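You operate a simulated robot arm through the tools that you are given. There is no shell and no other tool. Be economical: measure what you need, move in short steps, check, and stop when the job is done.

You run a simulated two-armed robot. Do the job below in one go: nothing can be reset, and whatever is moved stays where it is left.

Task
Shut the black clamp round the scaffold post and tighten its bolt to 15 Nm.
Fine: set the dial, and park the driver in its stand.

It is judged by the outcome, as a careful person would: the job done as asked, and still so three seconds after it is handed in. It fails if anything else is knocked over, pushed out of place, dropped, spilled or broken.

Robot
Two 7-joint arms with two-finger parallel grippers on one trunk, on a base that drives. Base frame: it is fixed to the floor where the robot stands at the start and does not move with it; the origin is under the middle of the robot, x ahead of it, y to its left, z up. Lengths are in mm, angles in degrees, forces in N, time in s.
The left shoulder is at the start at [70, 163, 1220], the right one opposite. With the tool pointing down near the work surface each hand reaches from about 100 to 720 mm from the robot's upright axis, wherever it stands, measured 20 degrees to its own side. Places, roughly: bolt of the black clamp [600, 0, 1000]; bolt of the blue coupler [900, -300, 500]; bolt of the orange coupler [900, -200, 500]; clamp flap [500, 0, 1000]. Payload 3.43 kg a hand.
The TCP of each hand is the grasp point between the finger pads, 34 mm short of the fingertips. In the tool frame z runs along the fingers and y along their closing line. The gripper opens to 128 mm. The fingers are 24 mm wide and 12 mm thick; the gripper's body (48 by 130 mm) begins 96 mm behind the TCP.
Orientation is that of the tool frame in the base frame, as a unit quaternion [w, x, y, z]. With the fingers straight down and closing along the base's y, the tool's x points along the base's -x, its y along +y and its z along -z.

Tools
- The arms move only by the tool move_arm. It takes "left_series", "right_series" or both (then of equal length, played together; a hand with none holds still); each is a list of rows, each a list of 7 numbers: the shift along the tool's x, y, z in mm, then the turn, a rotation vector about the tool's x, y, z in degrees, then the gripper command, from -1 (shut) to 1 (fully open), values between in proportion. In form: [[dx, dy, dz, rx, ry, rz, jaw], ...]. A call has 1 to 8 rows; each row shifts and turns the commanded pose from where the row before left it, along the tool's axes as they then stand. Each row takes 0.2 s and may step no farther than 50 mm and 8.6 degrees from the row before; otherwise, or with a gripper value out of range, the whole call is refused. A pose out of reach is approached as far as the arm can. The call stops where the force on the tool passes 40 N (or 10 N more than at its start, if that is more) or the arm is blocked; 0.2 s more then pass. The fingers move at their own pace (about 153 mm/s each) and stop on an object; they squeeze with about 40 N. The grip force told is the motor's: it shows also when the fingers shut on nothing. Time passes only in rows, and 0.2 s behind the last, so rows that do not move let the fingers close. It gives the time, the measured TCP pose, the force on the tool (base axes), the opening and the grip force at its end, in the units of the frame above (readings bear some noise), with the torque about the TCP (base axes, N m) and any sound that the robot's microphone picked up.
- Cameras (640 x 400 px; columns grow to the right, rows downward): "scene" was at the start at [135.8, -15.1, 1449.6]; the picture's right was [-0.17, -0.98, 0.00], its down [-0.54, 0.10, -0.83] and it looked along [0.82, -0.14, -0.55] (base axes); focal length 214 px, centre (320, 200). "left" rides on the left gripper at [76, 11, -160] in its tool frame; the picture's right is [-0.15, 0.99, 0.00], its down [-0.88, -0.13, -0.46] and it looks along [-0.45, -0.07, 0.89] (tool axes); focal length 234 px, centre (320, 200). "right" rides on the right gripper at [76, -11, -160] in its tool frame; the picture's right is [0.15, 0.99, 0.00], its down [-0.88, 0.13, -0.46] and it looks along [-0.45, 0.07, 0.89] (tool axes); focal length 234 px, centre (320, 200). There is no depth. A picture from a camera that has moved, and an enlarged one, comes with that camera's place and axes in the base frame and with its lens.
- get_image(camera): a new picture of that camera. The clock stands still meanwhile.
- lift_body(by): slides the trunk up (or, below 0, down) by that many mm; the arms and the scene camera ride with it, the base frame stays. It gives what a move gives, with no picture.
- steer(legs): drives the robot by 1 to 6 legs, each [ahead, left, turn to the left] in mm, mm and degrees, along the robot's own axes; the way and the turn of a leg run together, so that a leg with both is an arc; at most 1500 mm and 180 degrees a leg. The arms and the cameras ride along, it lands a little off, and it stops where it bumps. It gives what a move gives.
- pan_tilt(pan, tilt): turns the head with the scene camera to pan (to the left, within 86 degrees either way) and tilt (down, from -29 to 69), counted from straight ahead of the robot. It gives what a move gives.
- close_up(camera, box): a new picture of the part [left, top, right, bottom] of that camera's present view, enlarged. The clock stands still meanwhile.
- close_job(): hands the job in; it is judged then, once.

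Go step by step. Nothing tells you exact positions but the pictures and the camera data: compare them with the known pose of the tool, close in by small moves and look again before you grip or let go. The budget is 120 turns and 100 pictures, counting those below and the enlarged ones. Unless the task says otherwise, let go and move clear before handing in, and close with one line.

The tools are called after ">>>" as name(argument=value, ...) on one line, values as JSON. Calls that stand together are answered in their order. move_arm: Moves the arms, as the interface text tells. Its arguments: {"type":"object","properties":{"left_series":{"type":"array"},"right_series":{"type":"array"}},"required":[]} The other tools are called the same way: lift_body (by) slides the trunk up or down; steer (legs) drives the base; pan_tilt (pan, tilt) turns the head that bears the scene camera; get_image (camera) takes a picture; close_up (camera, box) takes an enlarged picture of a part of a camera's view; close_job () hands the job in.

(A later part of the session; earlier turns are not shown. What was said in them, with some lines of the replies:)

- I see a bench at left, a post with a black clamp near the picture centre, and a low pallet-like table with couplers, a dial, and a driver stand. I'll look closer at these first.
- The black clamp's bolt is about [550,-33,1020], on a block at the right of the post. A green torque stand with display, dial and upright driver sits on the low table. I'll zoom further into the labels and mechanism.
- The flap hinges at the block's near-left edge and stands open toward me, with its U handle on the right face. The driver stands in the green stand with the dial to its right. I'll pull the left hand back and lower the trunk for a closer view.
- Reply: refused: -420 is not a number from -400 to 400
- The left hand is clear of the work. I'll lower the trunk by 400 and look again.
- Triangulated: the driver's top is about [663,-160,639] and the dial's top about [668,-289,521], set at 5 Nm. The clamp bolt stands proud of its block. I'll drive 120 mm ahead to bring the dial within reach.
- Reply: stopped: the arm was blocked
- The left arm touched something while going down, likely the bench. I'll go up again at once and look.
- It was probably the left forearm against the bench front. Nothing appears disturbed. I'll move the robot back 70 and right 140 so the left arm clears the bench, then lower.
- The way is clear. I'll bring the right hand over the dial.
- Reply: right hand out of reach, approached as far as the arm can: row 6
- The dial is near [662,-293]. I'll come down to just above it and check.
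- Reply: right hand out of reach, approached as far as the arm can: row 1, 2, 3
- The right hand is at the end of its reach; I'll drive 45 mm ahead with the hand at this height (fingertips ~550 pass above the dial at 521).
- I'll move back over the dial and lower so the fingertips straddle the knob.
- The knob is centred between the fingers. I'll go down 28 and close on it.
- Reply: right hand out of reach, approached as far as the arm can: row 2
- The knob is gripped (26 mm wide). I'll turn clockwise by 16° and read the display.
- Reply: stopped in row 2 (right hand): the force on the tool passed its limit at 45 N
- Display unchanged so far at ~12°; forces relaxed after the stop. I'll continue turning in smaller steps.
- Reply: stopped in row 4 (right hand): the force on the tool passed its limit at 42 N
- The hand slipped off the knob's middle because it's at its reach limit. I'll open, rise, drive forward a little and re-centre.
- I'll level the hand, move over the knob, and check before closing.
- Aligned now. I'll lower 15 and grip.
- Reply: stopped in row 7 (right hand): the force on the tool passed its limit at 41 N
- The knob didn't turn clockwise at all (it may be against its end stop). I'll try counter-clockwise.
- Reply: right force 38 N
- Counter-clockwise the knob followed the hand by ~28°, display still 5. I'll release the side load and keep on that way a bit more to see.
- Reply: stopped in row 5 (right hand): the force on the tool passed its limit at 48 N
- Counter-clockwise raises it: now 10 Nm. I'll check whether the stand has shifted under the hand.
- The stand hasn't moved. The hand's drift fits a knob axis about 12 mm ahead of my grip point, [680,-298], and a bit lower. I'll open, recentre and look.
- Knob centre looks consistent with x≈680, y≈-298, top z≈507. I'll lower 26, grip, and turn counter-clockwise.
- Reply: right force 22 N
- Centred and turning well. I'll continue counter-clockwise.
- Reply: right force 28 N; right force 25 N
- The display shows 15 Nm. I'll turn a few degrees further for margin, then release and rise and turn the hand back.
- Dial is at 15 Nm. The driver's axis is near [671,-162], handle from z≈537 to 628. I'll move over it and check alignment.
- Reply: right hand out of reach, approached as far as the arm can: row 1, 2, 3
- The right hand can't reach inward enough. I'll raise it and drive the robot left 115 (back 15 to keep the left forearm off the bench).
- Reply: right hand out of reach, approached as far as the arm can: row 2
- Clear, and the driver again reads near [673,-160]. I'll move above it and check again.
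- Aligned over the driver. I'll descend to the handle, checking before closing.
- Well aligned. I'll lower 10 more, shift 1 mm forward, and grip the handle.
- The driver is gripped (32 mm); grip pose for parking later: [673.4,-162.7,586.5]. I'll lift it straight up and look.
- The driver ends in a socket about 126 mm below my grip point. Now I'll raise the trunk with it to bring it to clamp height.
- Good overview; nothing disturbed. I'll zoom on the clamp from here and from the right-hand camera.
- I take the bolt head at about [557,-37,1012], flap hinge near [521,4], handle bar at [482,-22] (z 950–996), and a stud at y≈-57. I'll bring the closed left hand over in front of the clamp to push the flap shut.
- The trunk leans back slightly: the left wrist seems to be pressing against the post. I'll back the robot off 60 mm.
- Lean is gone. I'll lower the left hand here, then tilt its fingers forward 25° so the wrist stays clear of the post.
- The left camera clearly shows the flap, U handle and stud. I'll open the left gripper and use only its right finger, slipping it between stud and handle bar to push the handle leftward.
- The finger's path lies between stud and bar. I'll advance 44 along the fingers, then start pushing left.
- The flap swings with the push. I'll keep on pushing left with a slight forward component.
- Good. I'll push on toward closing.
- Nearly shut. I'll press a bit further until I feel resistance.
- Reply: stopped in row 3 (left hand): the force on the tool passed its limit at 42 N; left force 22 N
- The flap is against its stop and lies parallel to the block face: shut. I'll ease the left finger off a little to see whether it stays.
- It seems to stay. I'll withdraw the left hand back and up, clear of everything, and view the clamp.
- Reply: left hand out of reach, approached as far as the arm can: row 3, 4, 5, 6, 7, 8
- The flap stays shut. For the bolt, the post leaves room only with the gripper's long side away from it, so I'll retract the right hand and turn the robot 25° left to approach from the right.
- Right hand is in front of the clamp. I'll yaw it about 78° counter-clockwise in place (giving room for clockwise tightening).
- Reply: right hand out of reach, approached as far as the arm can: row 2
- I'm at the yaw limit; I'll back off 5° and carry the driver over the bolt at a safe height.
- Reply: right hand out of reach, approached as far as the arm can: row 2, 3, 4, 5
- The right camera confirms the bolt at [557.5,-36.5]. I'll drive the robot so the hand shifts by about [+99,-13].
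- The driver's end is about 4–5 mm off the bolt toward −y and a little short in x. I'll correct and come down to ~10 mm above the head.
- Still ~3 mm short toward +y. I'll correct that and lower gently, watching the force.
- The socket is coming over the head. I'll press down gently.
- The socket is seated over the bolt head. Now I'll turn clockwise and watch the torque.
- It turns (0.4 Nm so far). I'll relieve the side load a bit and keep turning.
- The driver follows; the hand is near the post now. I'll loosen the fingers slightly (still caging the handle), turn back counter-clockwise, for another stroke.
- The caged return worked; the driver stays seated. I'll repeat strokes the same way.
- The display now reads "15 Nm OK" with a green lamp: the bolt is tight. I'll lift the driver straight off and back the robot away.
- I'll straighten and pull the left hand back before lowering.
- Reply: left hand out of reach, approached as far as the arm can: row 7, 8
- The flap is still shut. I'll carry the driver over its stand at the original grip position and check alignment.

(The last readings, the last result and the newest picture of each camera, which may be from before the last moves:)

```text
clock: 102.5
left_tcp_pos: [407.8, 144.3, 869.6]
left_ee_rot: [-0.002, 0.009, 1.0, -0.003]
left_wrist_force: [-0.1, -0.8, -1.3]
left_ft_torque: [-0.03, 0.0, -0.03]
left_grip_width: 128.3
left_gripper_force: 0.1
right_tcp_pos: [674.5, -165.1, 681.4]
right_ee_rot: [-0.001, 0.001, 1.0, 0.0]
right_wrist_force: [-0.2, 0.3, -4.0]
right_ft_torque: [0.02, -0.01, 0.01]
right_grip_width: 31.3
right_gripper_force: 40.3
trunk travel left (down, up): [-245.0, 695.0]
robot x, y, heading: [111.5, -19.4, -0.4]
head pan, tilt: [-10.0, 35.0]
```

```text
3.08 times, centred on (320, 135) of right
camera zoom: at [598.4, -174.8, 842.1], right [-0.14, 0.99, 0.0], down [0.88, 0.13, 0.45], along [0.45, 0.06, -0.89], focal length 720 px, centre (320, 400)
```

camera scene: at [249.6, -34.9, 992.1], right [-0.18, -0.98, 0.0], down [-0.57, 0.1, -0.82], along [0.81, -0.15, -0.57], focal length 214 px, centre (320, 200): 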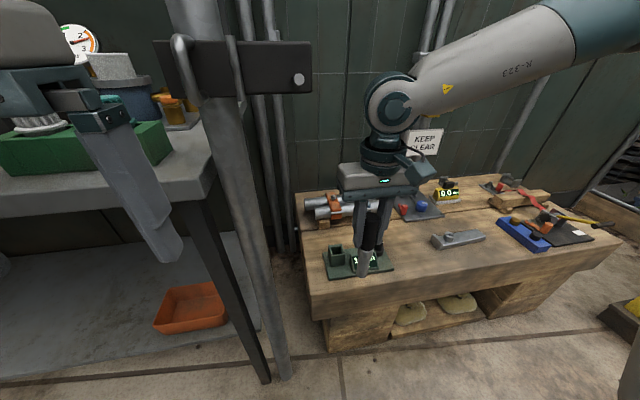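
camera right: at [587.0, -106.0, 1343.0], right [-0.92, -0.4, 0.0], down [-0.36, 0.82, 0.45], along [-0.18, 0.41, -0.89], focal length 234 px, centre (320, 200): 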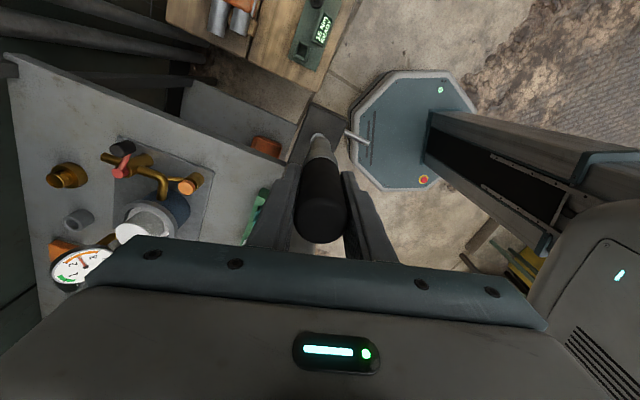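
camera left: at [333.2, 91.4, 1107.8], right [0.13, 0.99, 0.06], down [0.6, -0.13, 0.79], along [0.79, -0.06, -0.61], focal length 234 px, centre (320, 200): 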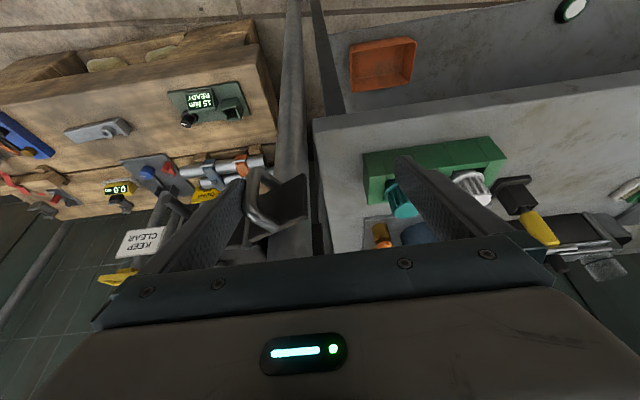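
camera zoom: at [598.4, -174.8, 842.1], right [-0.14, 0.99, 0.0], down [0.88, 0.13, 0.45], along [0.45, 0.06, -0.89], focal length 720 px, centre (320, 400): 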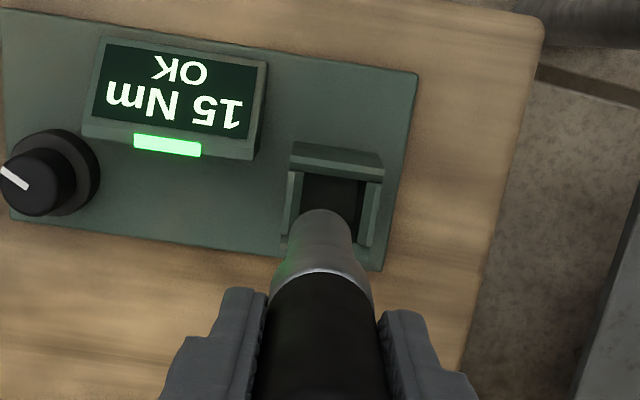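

The driver is ~2.5 mm off in y and ~3 mm too far in x. I'll correct, lower to just above the box and check again.

>>> move_arm(right_series=[[2.5, 2.6, 0, 0, 0, 0, -1], [0, 0, 12, 0, 0, 0, -1], [0, 0, 10, 0, 0, 0, -1]])

>>> close_up(camera="scene", box=[325, 210, 375, 270])

>>> close_up(camera="right", box=[280, 90, 360, 180])

```text
clock: 103.3
left_tcp_pos: [408.3, 144.0, 869.1]
left_ee_rot: [-0.002, 0.008, 1.0, -0.003]
left_wrist_force: [0.4, -0.5, 0.4]
left_ft_torque: [0.01, 0.01, -0.04]
left_grip_width: 127.9
left_gripper_force: 0.1
right_tcp_pos: [670.6, -163.3, 659.2]
right_ee_rot: [-0.002, 0.001, 1.0, 0.0]
right_wrist_force: [-0.6, -0.8, -4.9]
right_ft_torque: [-0.03, -0.01, 0.01]
right_grip_width: 31.0
right_gripper_force: 39.9
trunk travel left (down, up): [-245.0, 695.0]
robot x, y, heading: [114.6, -17.7, -0.3]
head pan, tilt: [-10.0, 35.0]
```

```text
6.67 times, centred on (350, 240) of scene
camera zoom: at [249.8, -35.0, 992.2], right [-0.18, -0.98, 0.0], down [-0.56, 0.1, -0.82], along [0.81, -0.15, -0.57], focal length 1430 px, centre (120, -67)
```

zoom: 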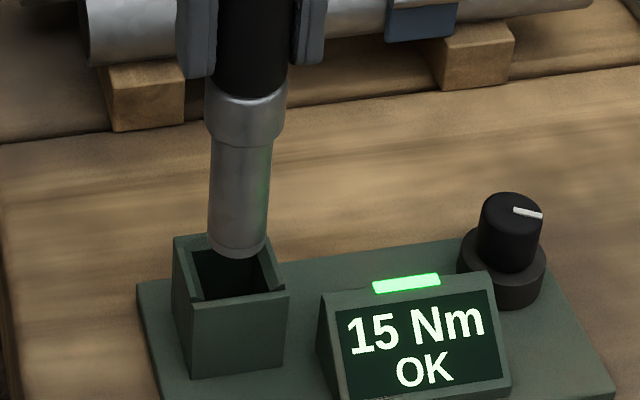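

```text
4.44 times, centred on (320, 135) of right
camera zoom: at [594.9, -172.9, 819.3], right [-0.14, 0.99, 0.0], down [0.88, 0.13, 0.45], along [0.45, 0.07, -0.89], focal length 1041 px, centre (320, 489)
```

zoom: 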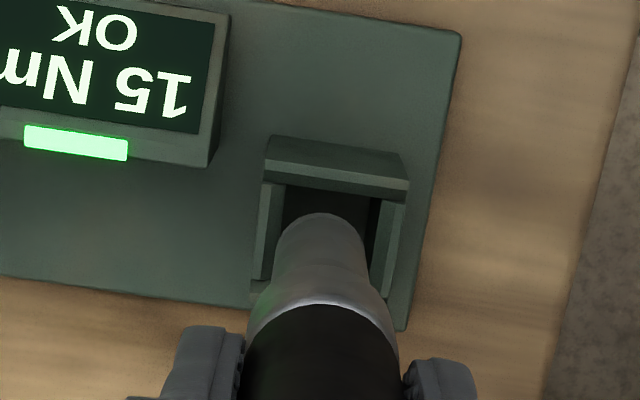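

Still ~2.5 mm to go in −x and +y. I'll correct and start inserting slowly.

>>> move_arm(right_series=[[2.5, 2.3, 0, 0, 0, 0, -1], [0, 0, 7, 0, 0, 0, -1], [0, 0, 7, 0, 0, 0, -1], [0, 0, 6, 0, 0, 0, -1]])

>>> close_up(camera="scene", box=[325, 210, 375, 270])

```text
clock: 104.3
left_tcp_pos: [407.4, 144.1, 868.9]
left_ee_rot: [-0.001, 0.009, 1.0, -0.003]
left_wrist_force: [0.2, 0.4, -0.1]
left_ft_torque: [0.0, 0.0, 0.0]
left_grip_width: 128.1
left_gripper_force: 0.0
right_tcp_pos: [667.0, -162.6, 640.4]
right_ee_rot: [-0.001, 0.001, 1.0, 0.001]
right_wrist_force: [0.1, -0.3, -4.3]
right_ft_torque: [0.01, -0.01, 0.0]
right_grip_width: 31.0
right_gripper_force: 39.7
right hand out of reach, approached as far as the arm can: row 2
trunk travel left (down, up): [-245.0, 695.0]
robot x, y, heading: [116.0, -18.3, -0.2]
head pan, tilt: [-10.0, 35.0]
```

```text
6.67 times, centred on (350, 240) of scene
camera zoom: at [249.7, -34.9, 992.2], right [-0.18, -0.98, 0.0], down [-0.56, 0.1, -0.82], along [0.81, -0.15, -0.57], focal length 1430 px, centre (120, -67)
```

zoom: 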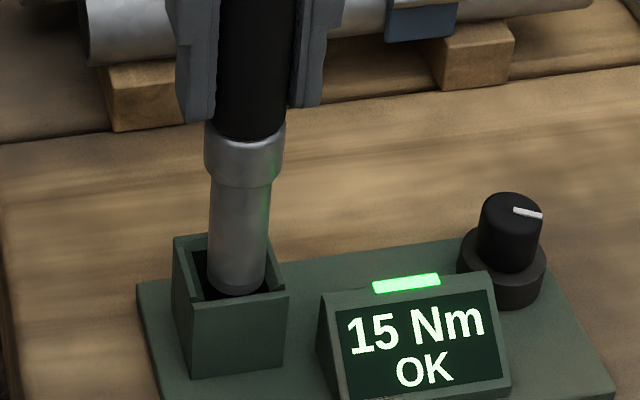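

The end is entering the box freely. I'll keep lowering in small steps.

>>> move_arm(right_series=[[-0.5, 1, 6, 0, 0, 0, -1], [-0.5, 0, 8, 0, 0, 0, -1], [0, 0, 8, 0, 0, 0, -1], [0, 0, 8, 0, 0, 0, -1]])

>>> close_up(camera="scene", box=[325, 210, 375, 270])

```text
clock: 105.3
left_tcp_pos: [407.8, 146.8, 867.8]
left_ee_rot: [-0.001, 0.009, 1.0, -0.003]
left_wrist_force: [-0.5, -0.1, -0.3]
left_ft_torque: [0.02, 0.02, 0.0]
left_grip_width: 128.1
left_gripper_force: 0.0
right_tcp_pos: [665.6, -163.0, 612.1]
right_ee_rot: [-0.001, -0.001, 1.0, 0.001]
right_wrist_force: [10.7, 18.7, 6.2]
right_ft_torque: [1.98, -1.22, 0.06]
right_grip_width: 31.0
right_gripper_force: 40.0
right hand out of reach, approached as far as the arm can: row 2
trunk travel left (down, up): [-245.0, 695.0]
robot x, y, heading: [114.4, -21.9, -0.4]
head pan, tilt: [-10.0, 35.0]
```

```text
6.67 times, centred on (350, 240) of scene
camera zoom: at [249.5, -33.2, 992.3], right [-0.18, -0.98, 0.0], down [-0.56, 0.1, -0.82], along [0.81, -0.15, -0.57], focal length 1430 px, centre (120, -67)
```

zoom: 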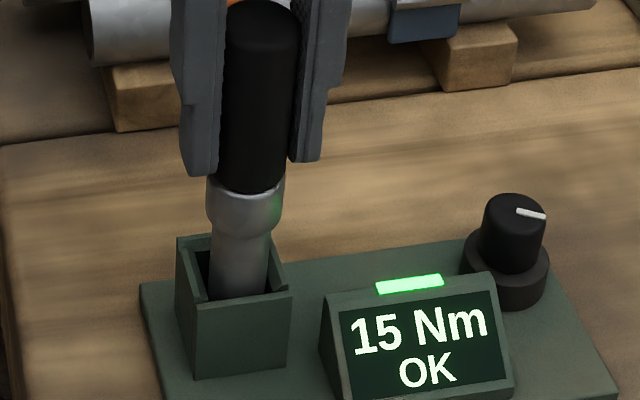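

It is in the box with some side load; I'll shift toward +x,+y to relieve it and go down the rest.

>>> move_arm(right_series=[[-3, 2, 0, 0, 0, 0, -1], [-1, 1, 5, 0, 0, 0, -1], [0, 0, 6, 0, 0, 0, -1]])

```text
clock: 106.1
left_tcp_pos: [407.8, 147.0, 868.1]
left_ee_rot: [-0.001, 0.01, 1.0, -0.004]
left_wrist_force: [-1.0, -0.2, 0.2]
left_ft_torque: [0.0, 0.06, -0.03]
left_grip_width: 128.1
left_gripper_force: 0.1
right_tcp_pos: [665.5, -165.4, 603.3]
right_ee_rot: [0.001, 0.0, 1.0, 0.003]
right_wrist_force: [11.8, 29.7, 11.0]
right_ft_torque: [2.81, -1.02, 0.02]
right_grip_width: 31.3
right_gripper_force: 40.4
right hand out of reach, approached as far as the arm can: row 1
trunk travel left (down, up): [-245.0, 695.0]
robot x, y, heading: [115.5, -20.2, -0.5]
head pan, tilt: [-10.0, 35.0]
```

The arm is at its reach limit, so I'll nudge the base by +6,+5 mm instead.

>>> steer(legs=[[6, 5, 0]])

```text
clock: 106.9
left_tcp_pos: [413.1, 150.3, 868.9]
left_ee_rot: [-0.003, 0.008, 1.0, -0.002]
left_wrist_force: [0.5, 0.3, 0.2]
left_ft_torque: [0.01, 0.02, -0.01]
left_grip_width: 128.0
left_gripper_force: 0.1
right_tcp_pos: [668.5, -162.5, 598.9]
right_ee_rot: [-0.005, 0.0, 1.0, -0.001]
right_wrist_force: [-9.5, 20.3, -15.8]
right_ft_torque: [1.91, 1.37, 0.0]
right_grip_width: 31.1
right_gripper_force: 40.0
trunk travel left (down, up): [-245.0, 695.0]
robot x, y, heading: [119.5, -15.4, -0.4]
head pan, tilt: [-10.0, 35.0]
```

>>> move_arm(right_series=[[1.5, 2.5, 0, 0, 0, 0, -1], [0, 0, 5, 0, 0, 0, -1], [0, 0, 5, 0, 0, 0, -1]])

>>> close_up(camera="scene", box=[325, 200, 385, 270])

```text
clock: 107.7
left_tcp_pos: [413.1, 150.0, 870.4]
left_ee_rot: [-0.001, 0.009, 1.0, -0.003]
left_wrist_force: [-0.9, 0.1, 0.4]
left_ft_torque: [0.01, 0.02, -0.01]
left_grip_width: 128.0
left_gripper_force: 0.1
right_tcp_pos: [666.2, -162.5, 594.4]
right_ee_rot: [0.001, 0.0, 1.0, 0.002]
right_wrist_force: [4.9, -0.4, 33.5]
right_ft_torque: [0.05, 0.43, 0.05]
right_grip_width: 31.0
right_gripper_force: 39.6
right hand out of reach, approached as far as the arm can: row 3
trunk travel left (down, up): [-245.0, 695.0]
robot x, y, heading: [118.1, -15.3, -0.2]
head pan, tilt: [-10.0, 35.0]
```

```text
5.71 times, centred on (355, 235) of scene
camera zoom: at [253.2, -29.5, 993.3], right [-0.18, -0.98, 0.0], down [-0.56, 0.1, -0.82], along [0.81, -0.15, -0.57], focal length 1226 px, centre (120, 0)
```

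zoom: 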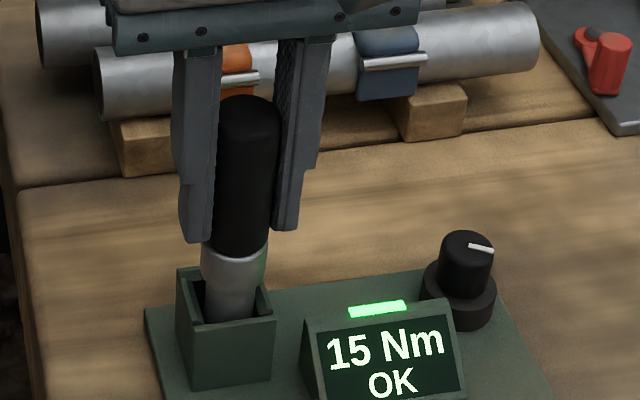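

The driver is bottomed in its stand (33 N upward). I'll relax, open and rise.

>>> move_arm(right_series=[[0, 0, -2, 0, 0, 0, -1], [0, 0, 0, 0, 0, 0, -0.3], [0, 0, 0, 0, 0, 0, 0.2], [0, 0, 0, 0, 0, 0, 0.2], [0, 0, -40, 0, 0, 0, 0.2], [0, 0, -40, 0, 0, 0, 0.2], [0, 0, -40, 0, 0, 0, 0.2], [0, 0, -20, 0, 0, 0, 0.2]])

>>> close_up(camera="scene", box=[310, 180, 410, 290])

```text
clock: 109.5
left_tcp_pos: [413.0, 147.8, 869.8]
left_ee_rot: [-0.003, 0.009, 1.0, -0.003]
left_wrist_force: [0.7, -0.1, -0.4]
left_ft_torque: [0.02, 0.0, 0.01]
left_grip_width: 128.1
left_gripper_force: 0.1
right_tcp_pos: [668.1, -165.2, 730.7]
right_ee_rot: [-0.005, 0.0, 1.0, -0.001]
right_wrist_force: [0.3, 0.7, 0.1]
right_ft_torque: [0.02, 0.01, -0.03]
right_grip_width: 77.0
right_gripper_force: 0.1
trunk travel left (down, up): [-245.0, 695.0]
robot x, y, heading: [122.1, -13.9, -0.5]
head pan, tilt: [-10.0, 35.0]
```

```text
3.64 times, centred on (360, 235) of scene
camera zoom: at [255.2, -30.1, 992.2], right [-0.18, -0.98, 0.0], down [-0.56, 0.1, -0.82], along [0.81, -0.15, -0.57], focal length 780 px, centre (174, 73)
```

zoom: 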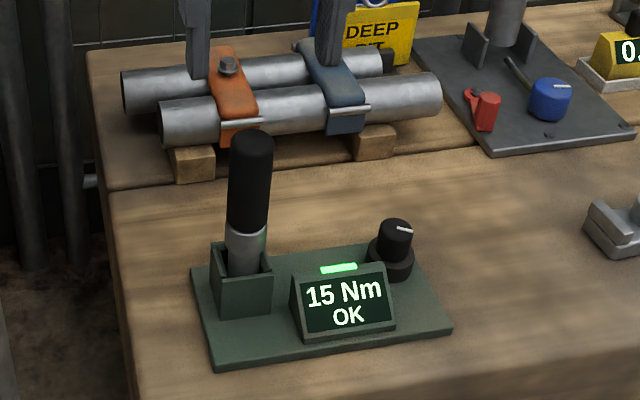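

The driver is parked, the display reads "15 Nm OK". I'll back off, raise, and take a last look at the clamp.

>>> steer(legs=[[-120, 0, 0]])

>>> lift_body(by=400)

>>> get_image(camera="scene")

```text
clock: 110.7
left_tcp_pos: [291.0, 149.7, 868.8]
left_ee_rot: [0.0, 0.008, 1.0, -0.003]
left_wrist_force: [0.0, -0.7, 0.4]
left_ft_torque: [-0.01, -0.03, -0.02]
left_grip_width: 128.2
left_gripper_force: 0.2
right_tcp_pos: [547.3, -163.6, 732.2]
right_ee_rot: [-0.004, 0.0, 1.0, -0.001]
right_wrist_force: [-0.4, 0.3, -0.2]
right_ft_torque: [-0.03, -0.05, 0.0]
right_grip_width: 76.8
right_gripper_force: 0.1
trunk travel left (down, up): [-245.0, 695.0]
robot x, y, heading: [0.1, -10.8, -0.4]
head pan, tilt: [-10.0, 35.0]
```

```text
clock: 114.5
left_tcp_pos: [294.1, 149.8, 1269.7]
left_ee_rot: [-0.002, 0.008, 1.0, -0.003]
left_wrist_force: [-0.1, -0.9, 0.7]
left_ft_torque: [-0.03, 0.04, -0.03]
left_grip_width: 127.9
left_gripper_force: 0.1
right_tcp_pos: [547.9, -163.4, 1130.8]
right_ee_rot: [-0.004, 0.001, 1.0, -0.002]
right_wrist_force: [0.5, -0.1, -0.2]
right_ft_torque: [-0.01, 0.01, -0.01]
right_grip_width: 76.9
right_gripper_force: 0.1
trunk travel left (down, up): [-645.0, 295.0]
robot x, y, heading: [-0.2, -16.0, -0.5]
head pan, tilt: [-10.0, 35.0]
```

```text
3 pictures are left
camera scene: at [135.2, -29.3, 1392.2], right [-0.18, -0.98, 0.0], down [-0.56, 0.1, -0.82], along [0.81, -0.15, -0.57], focal length 214 px, centre (320, 200)
```

scene: 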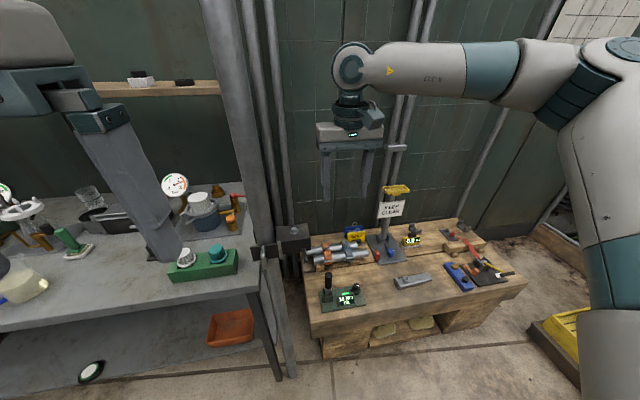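

>>> close_up(camera="scene", box=[235, 210, 385, 320])

```text
3.64 times, centred on (310, 265) of scene
camera zoom: at [135.2, -29.3, 1392.2], right [-0.18, -0.98, 0.0], down [-0.56, 0.1, -0.82], along [0.81, -0.15, -0.57], focal length 780 px, centre (356, -36)
```

zoom: 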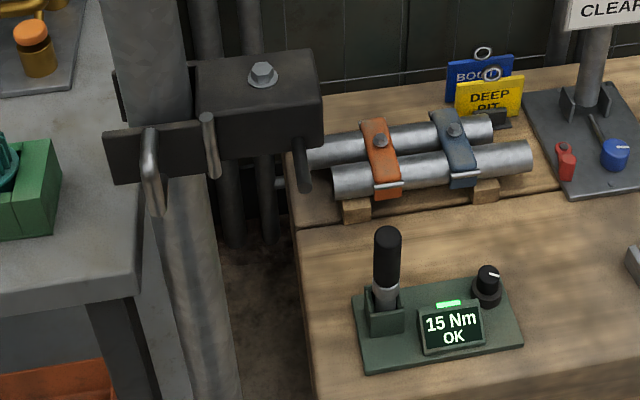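

The last look shows the clamp shut round the post, its bolt head down on the block, the display at 15 Nm OK, and the driver in its stand. Both hands are clear, so I'm handing in.

>>> close_job()

```text
The job is handed in.
```

The black clamp is shut round the post, its bolt is tightened to 15 Nm (the stand reads "15 Nm OK"), the dial is set to 15, and the driver is parked in its stand.
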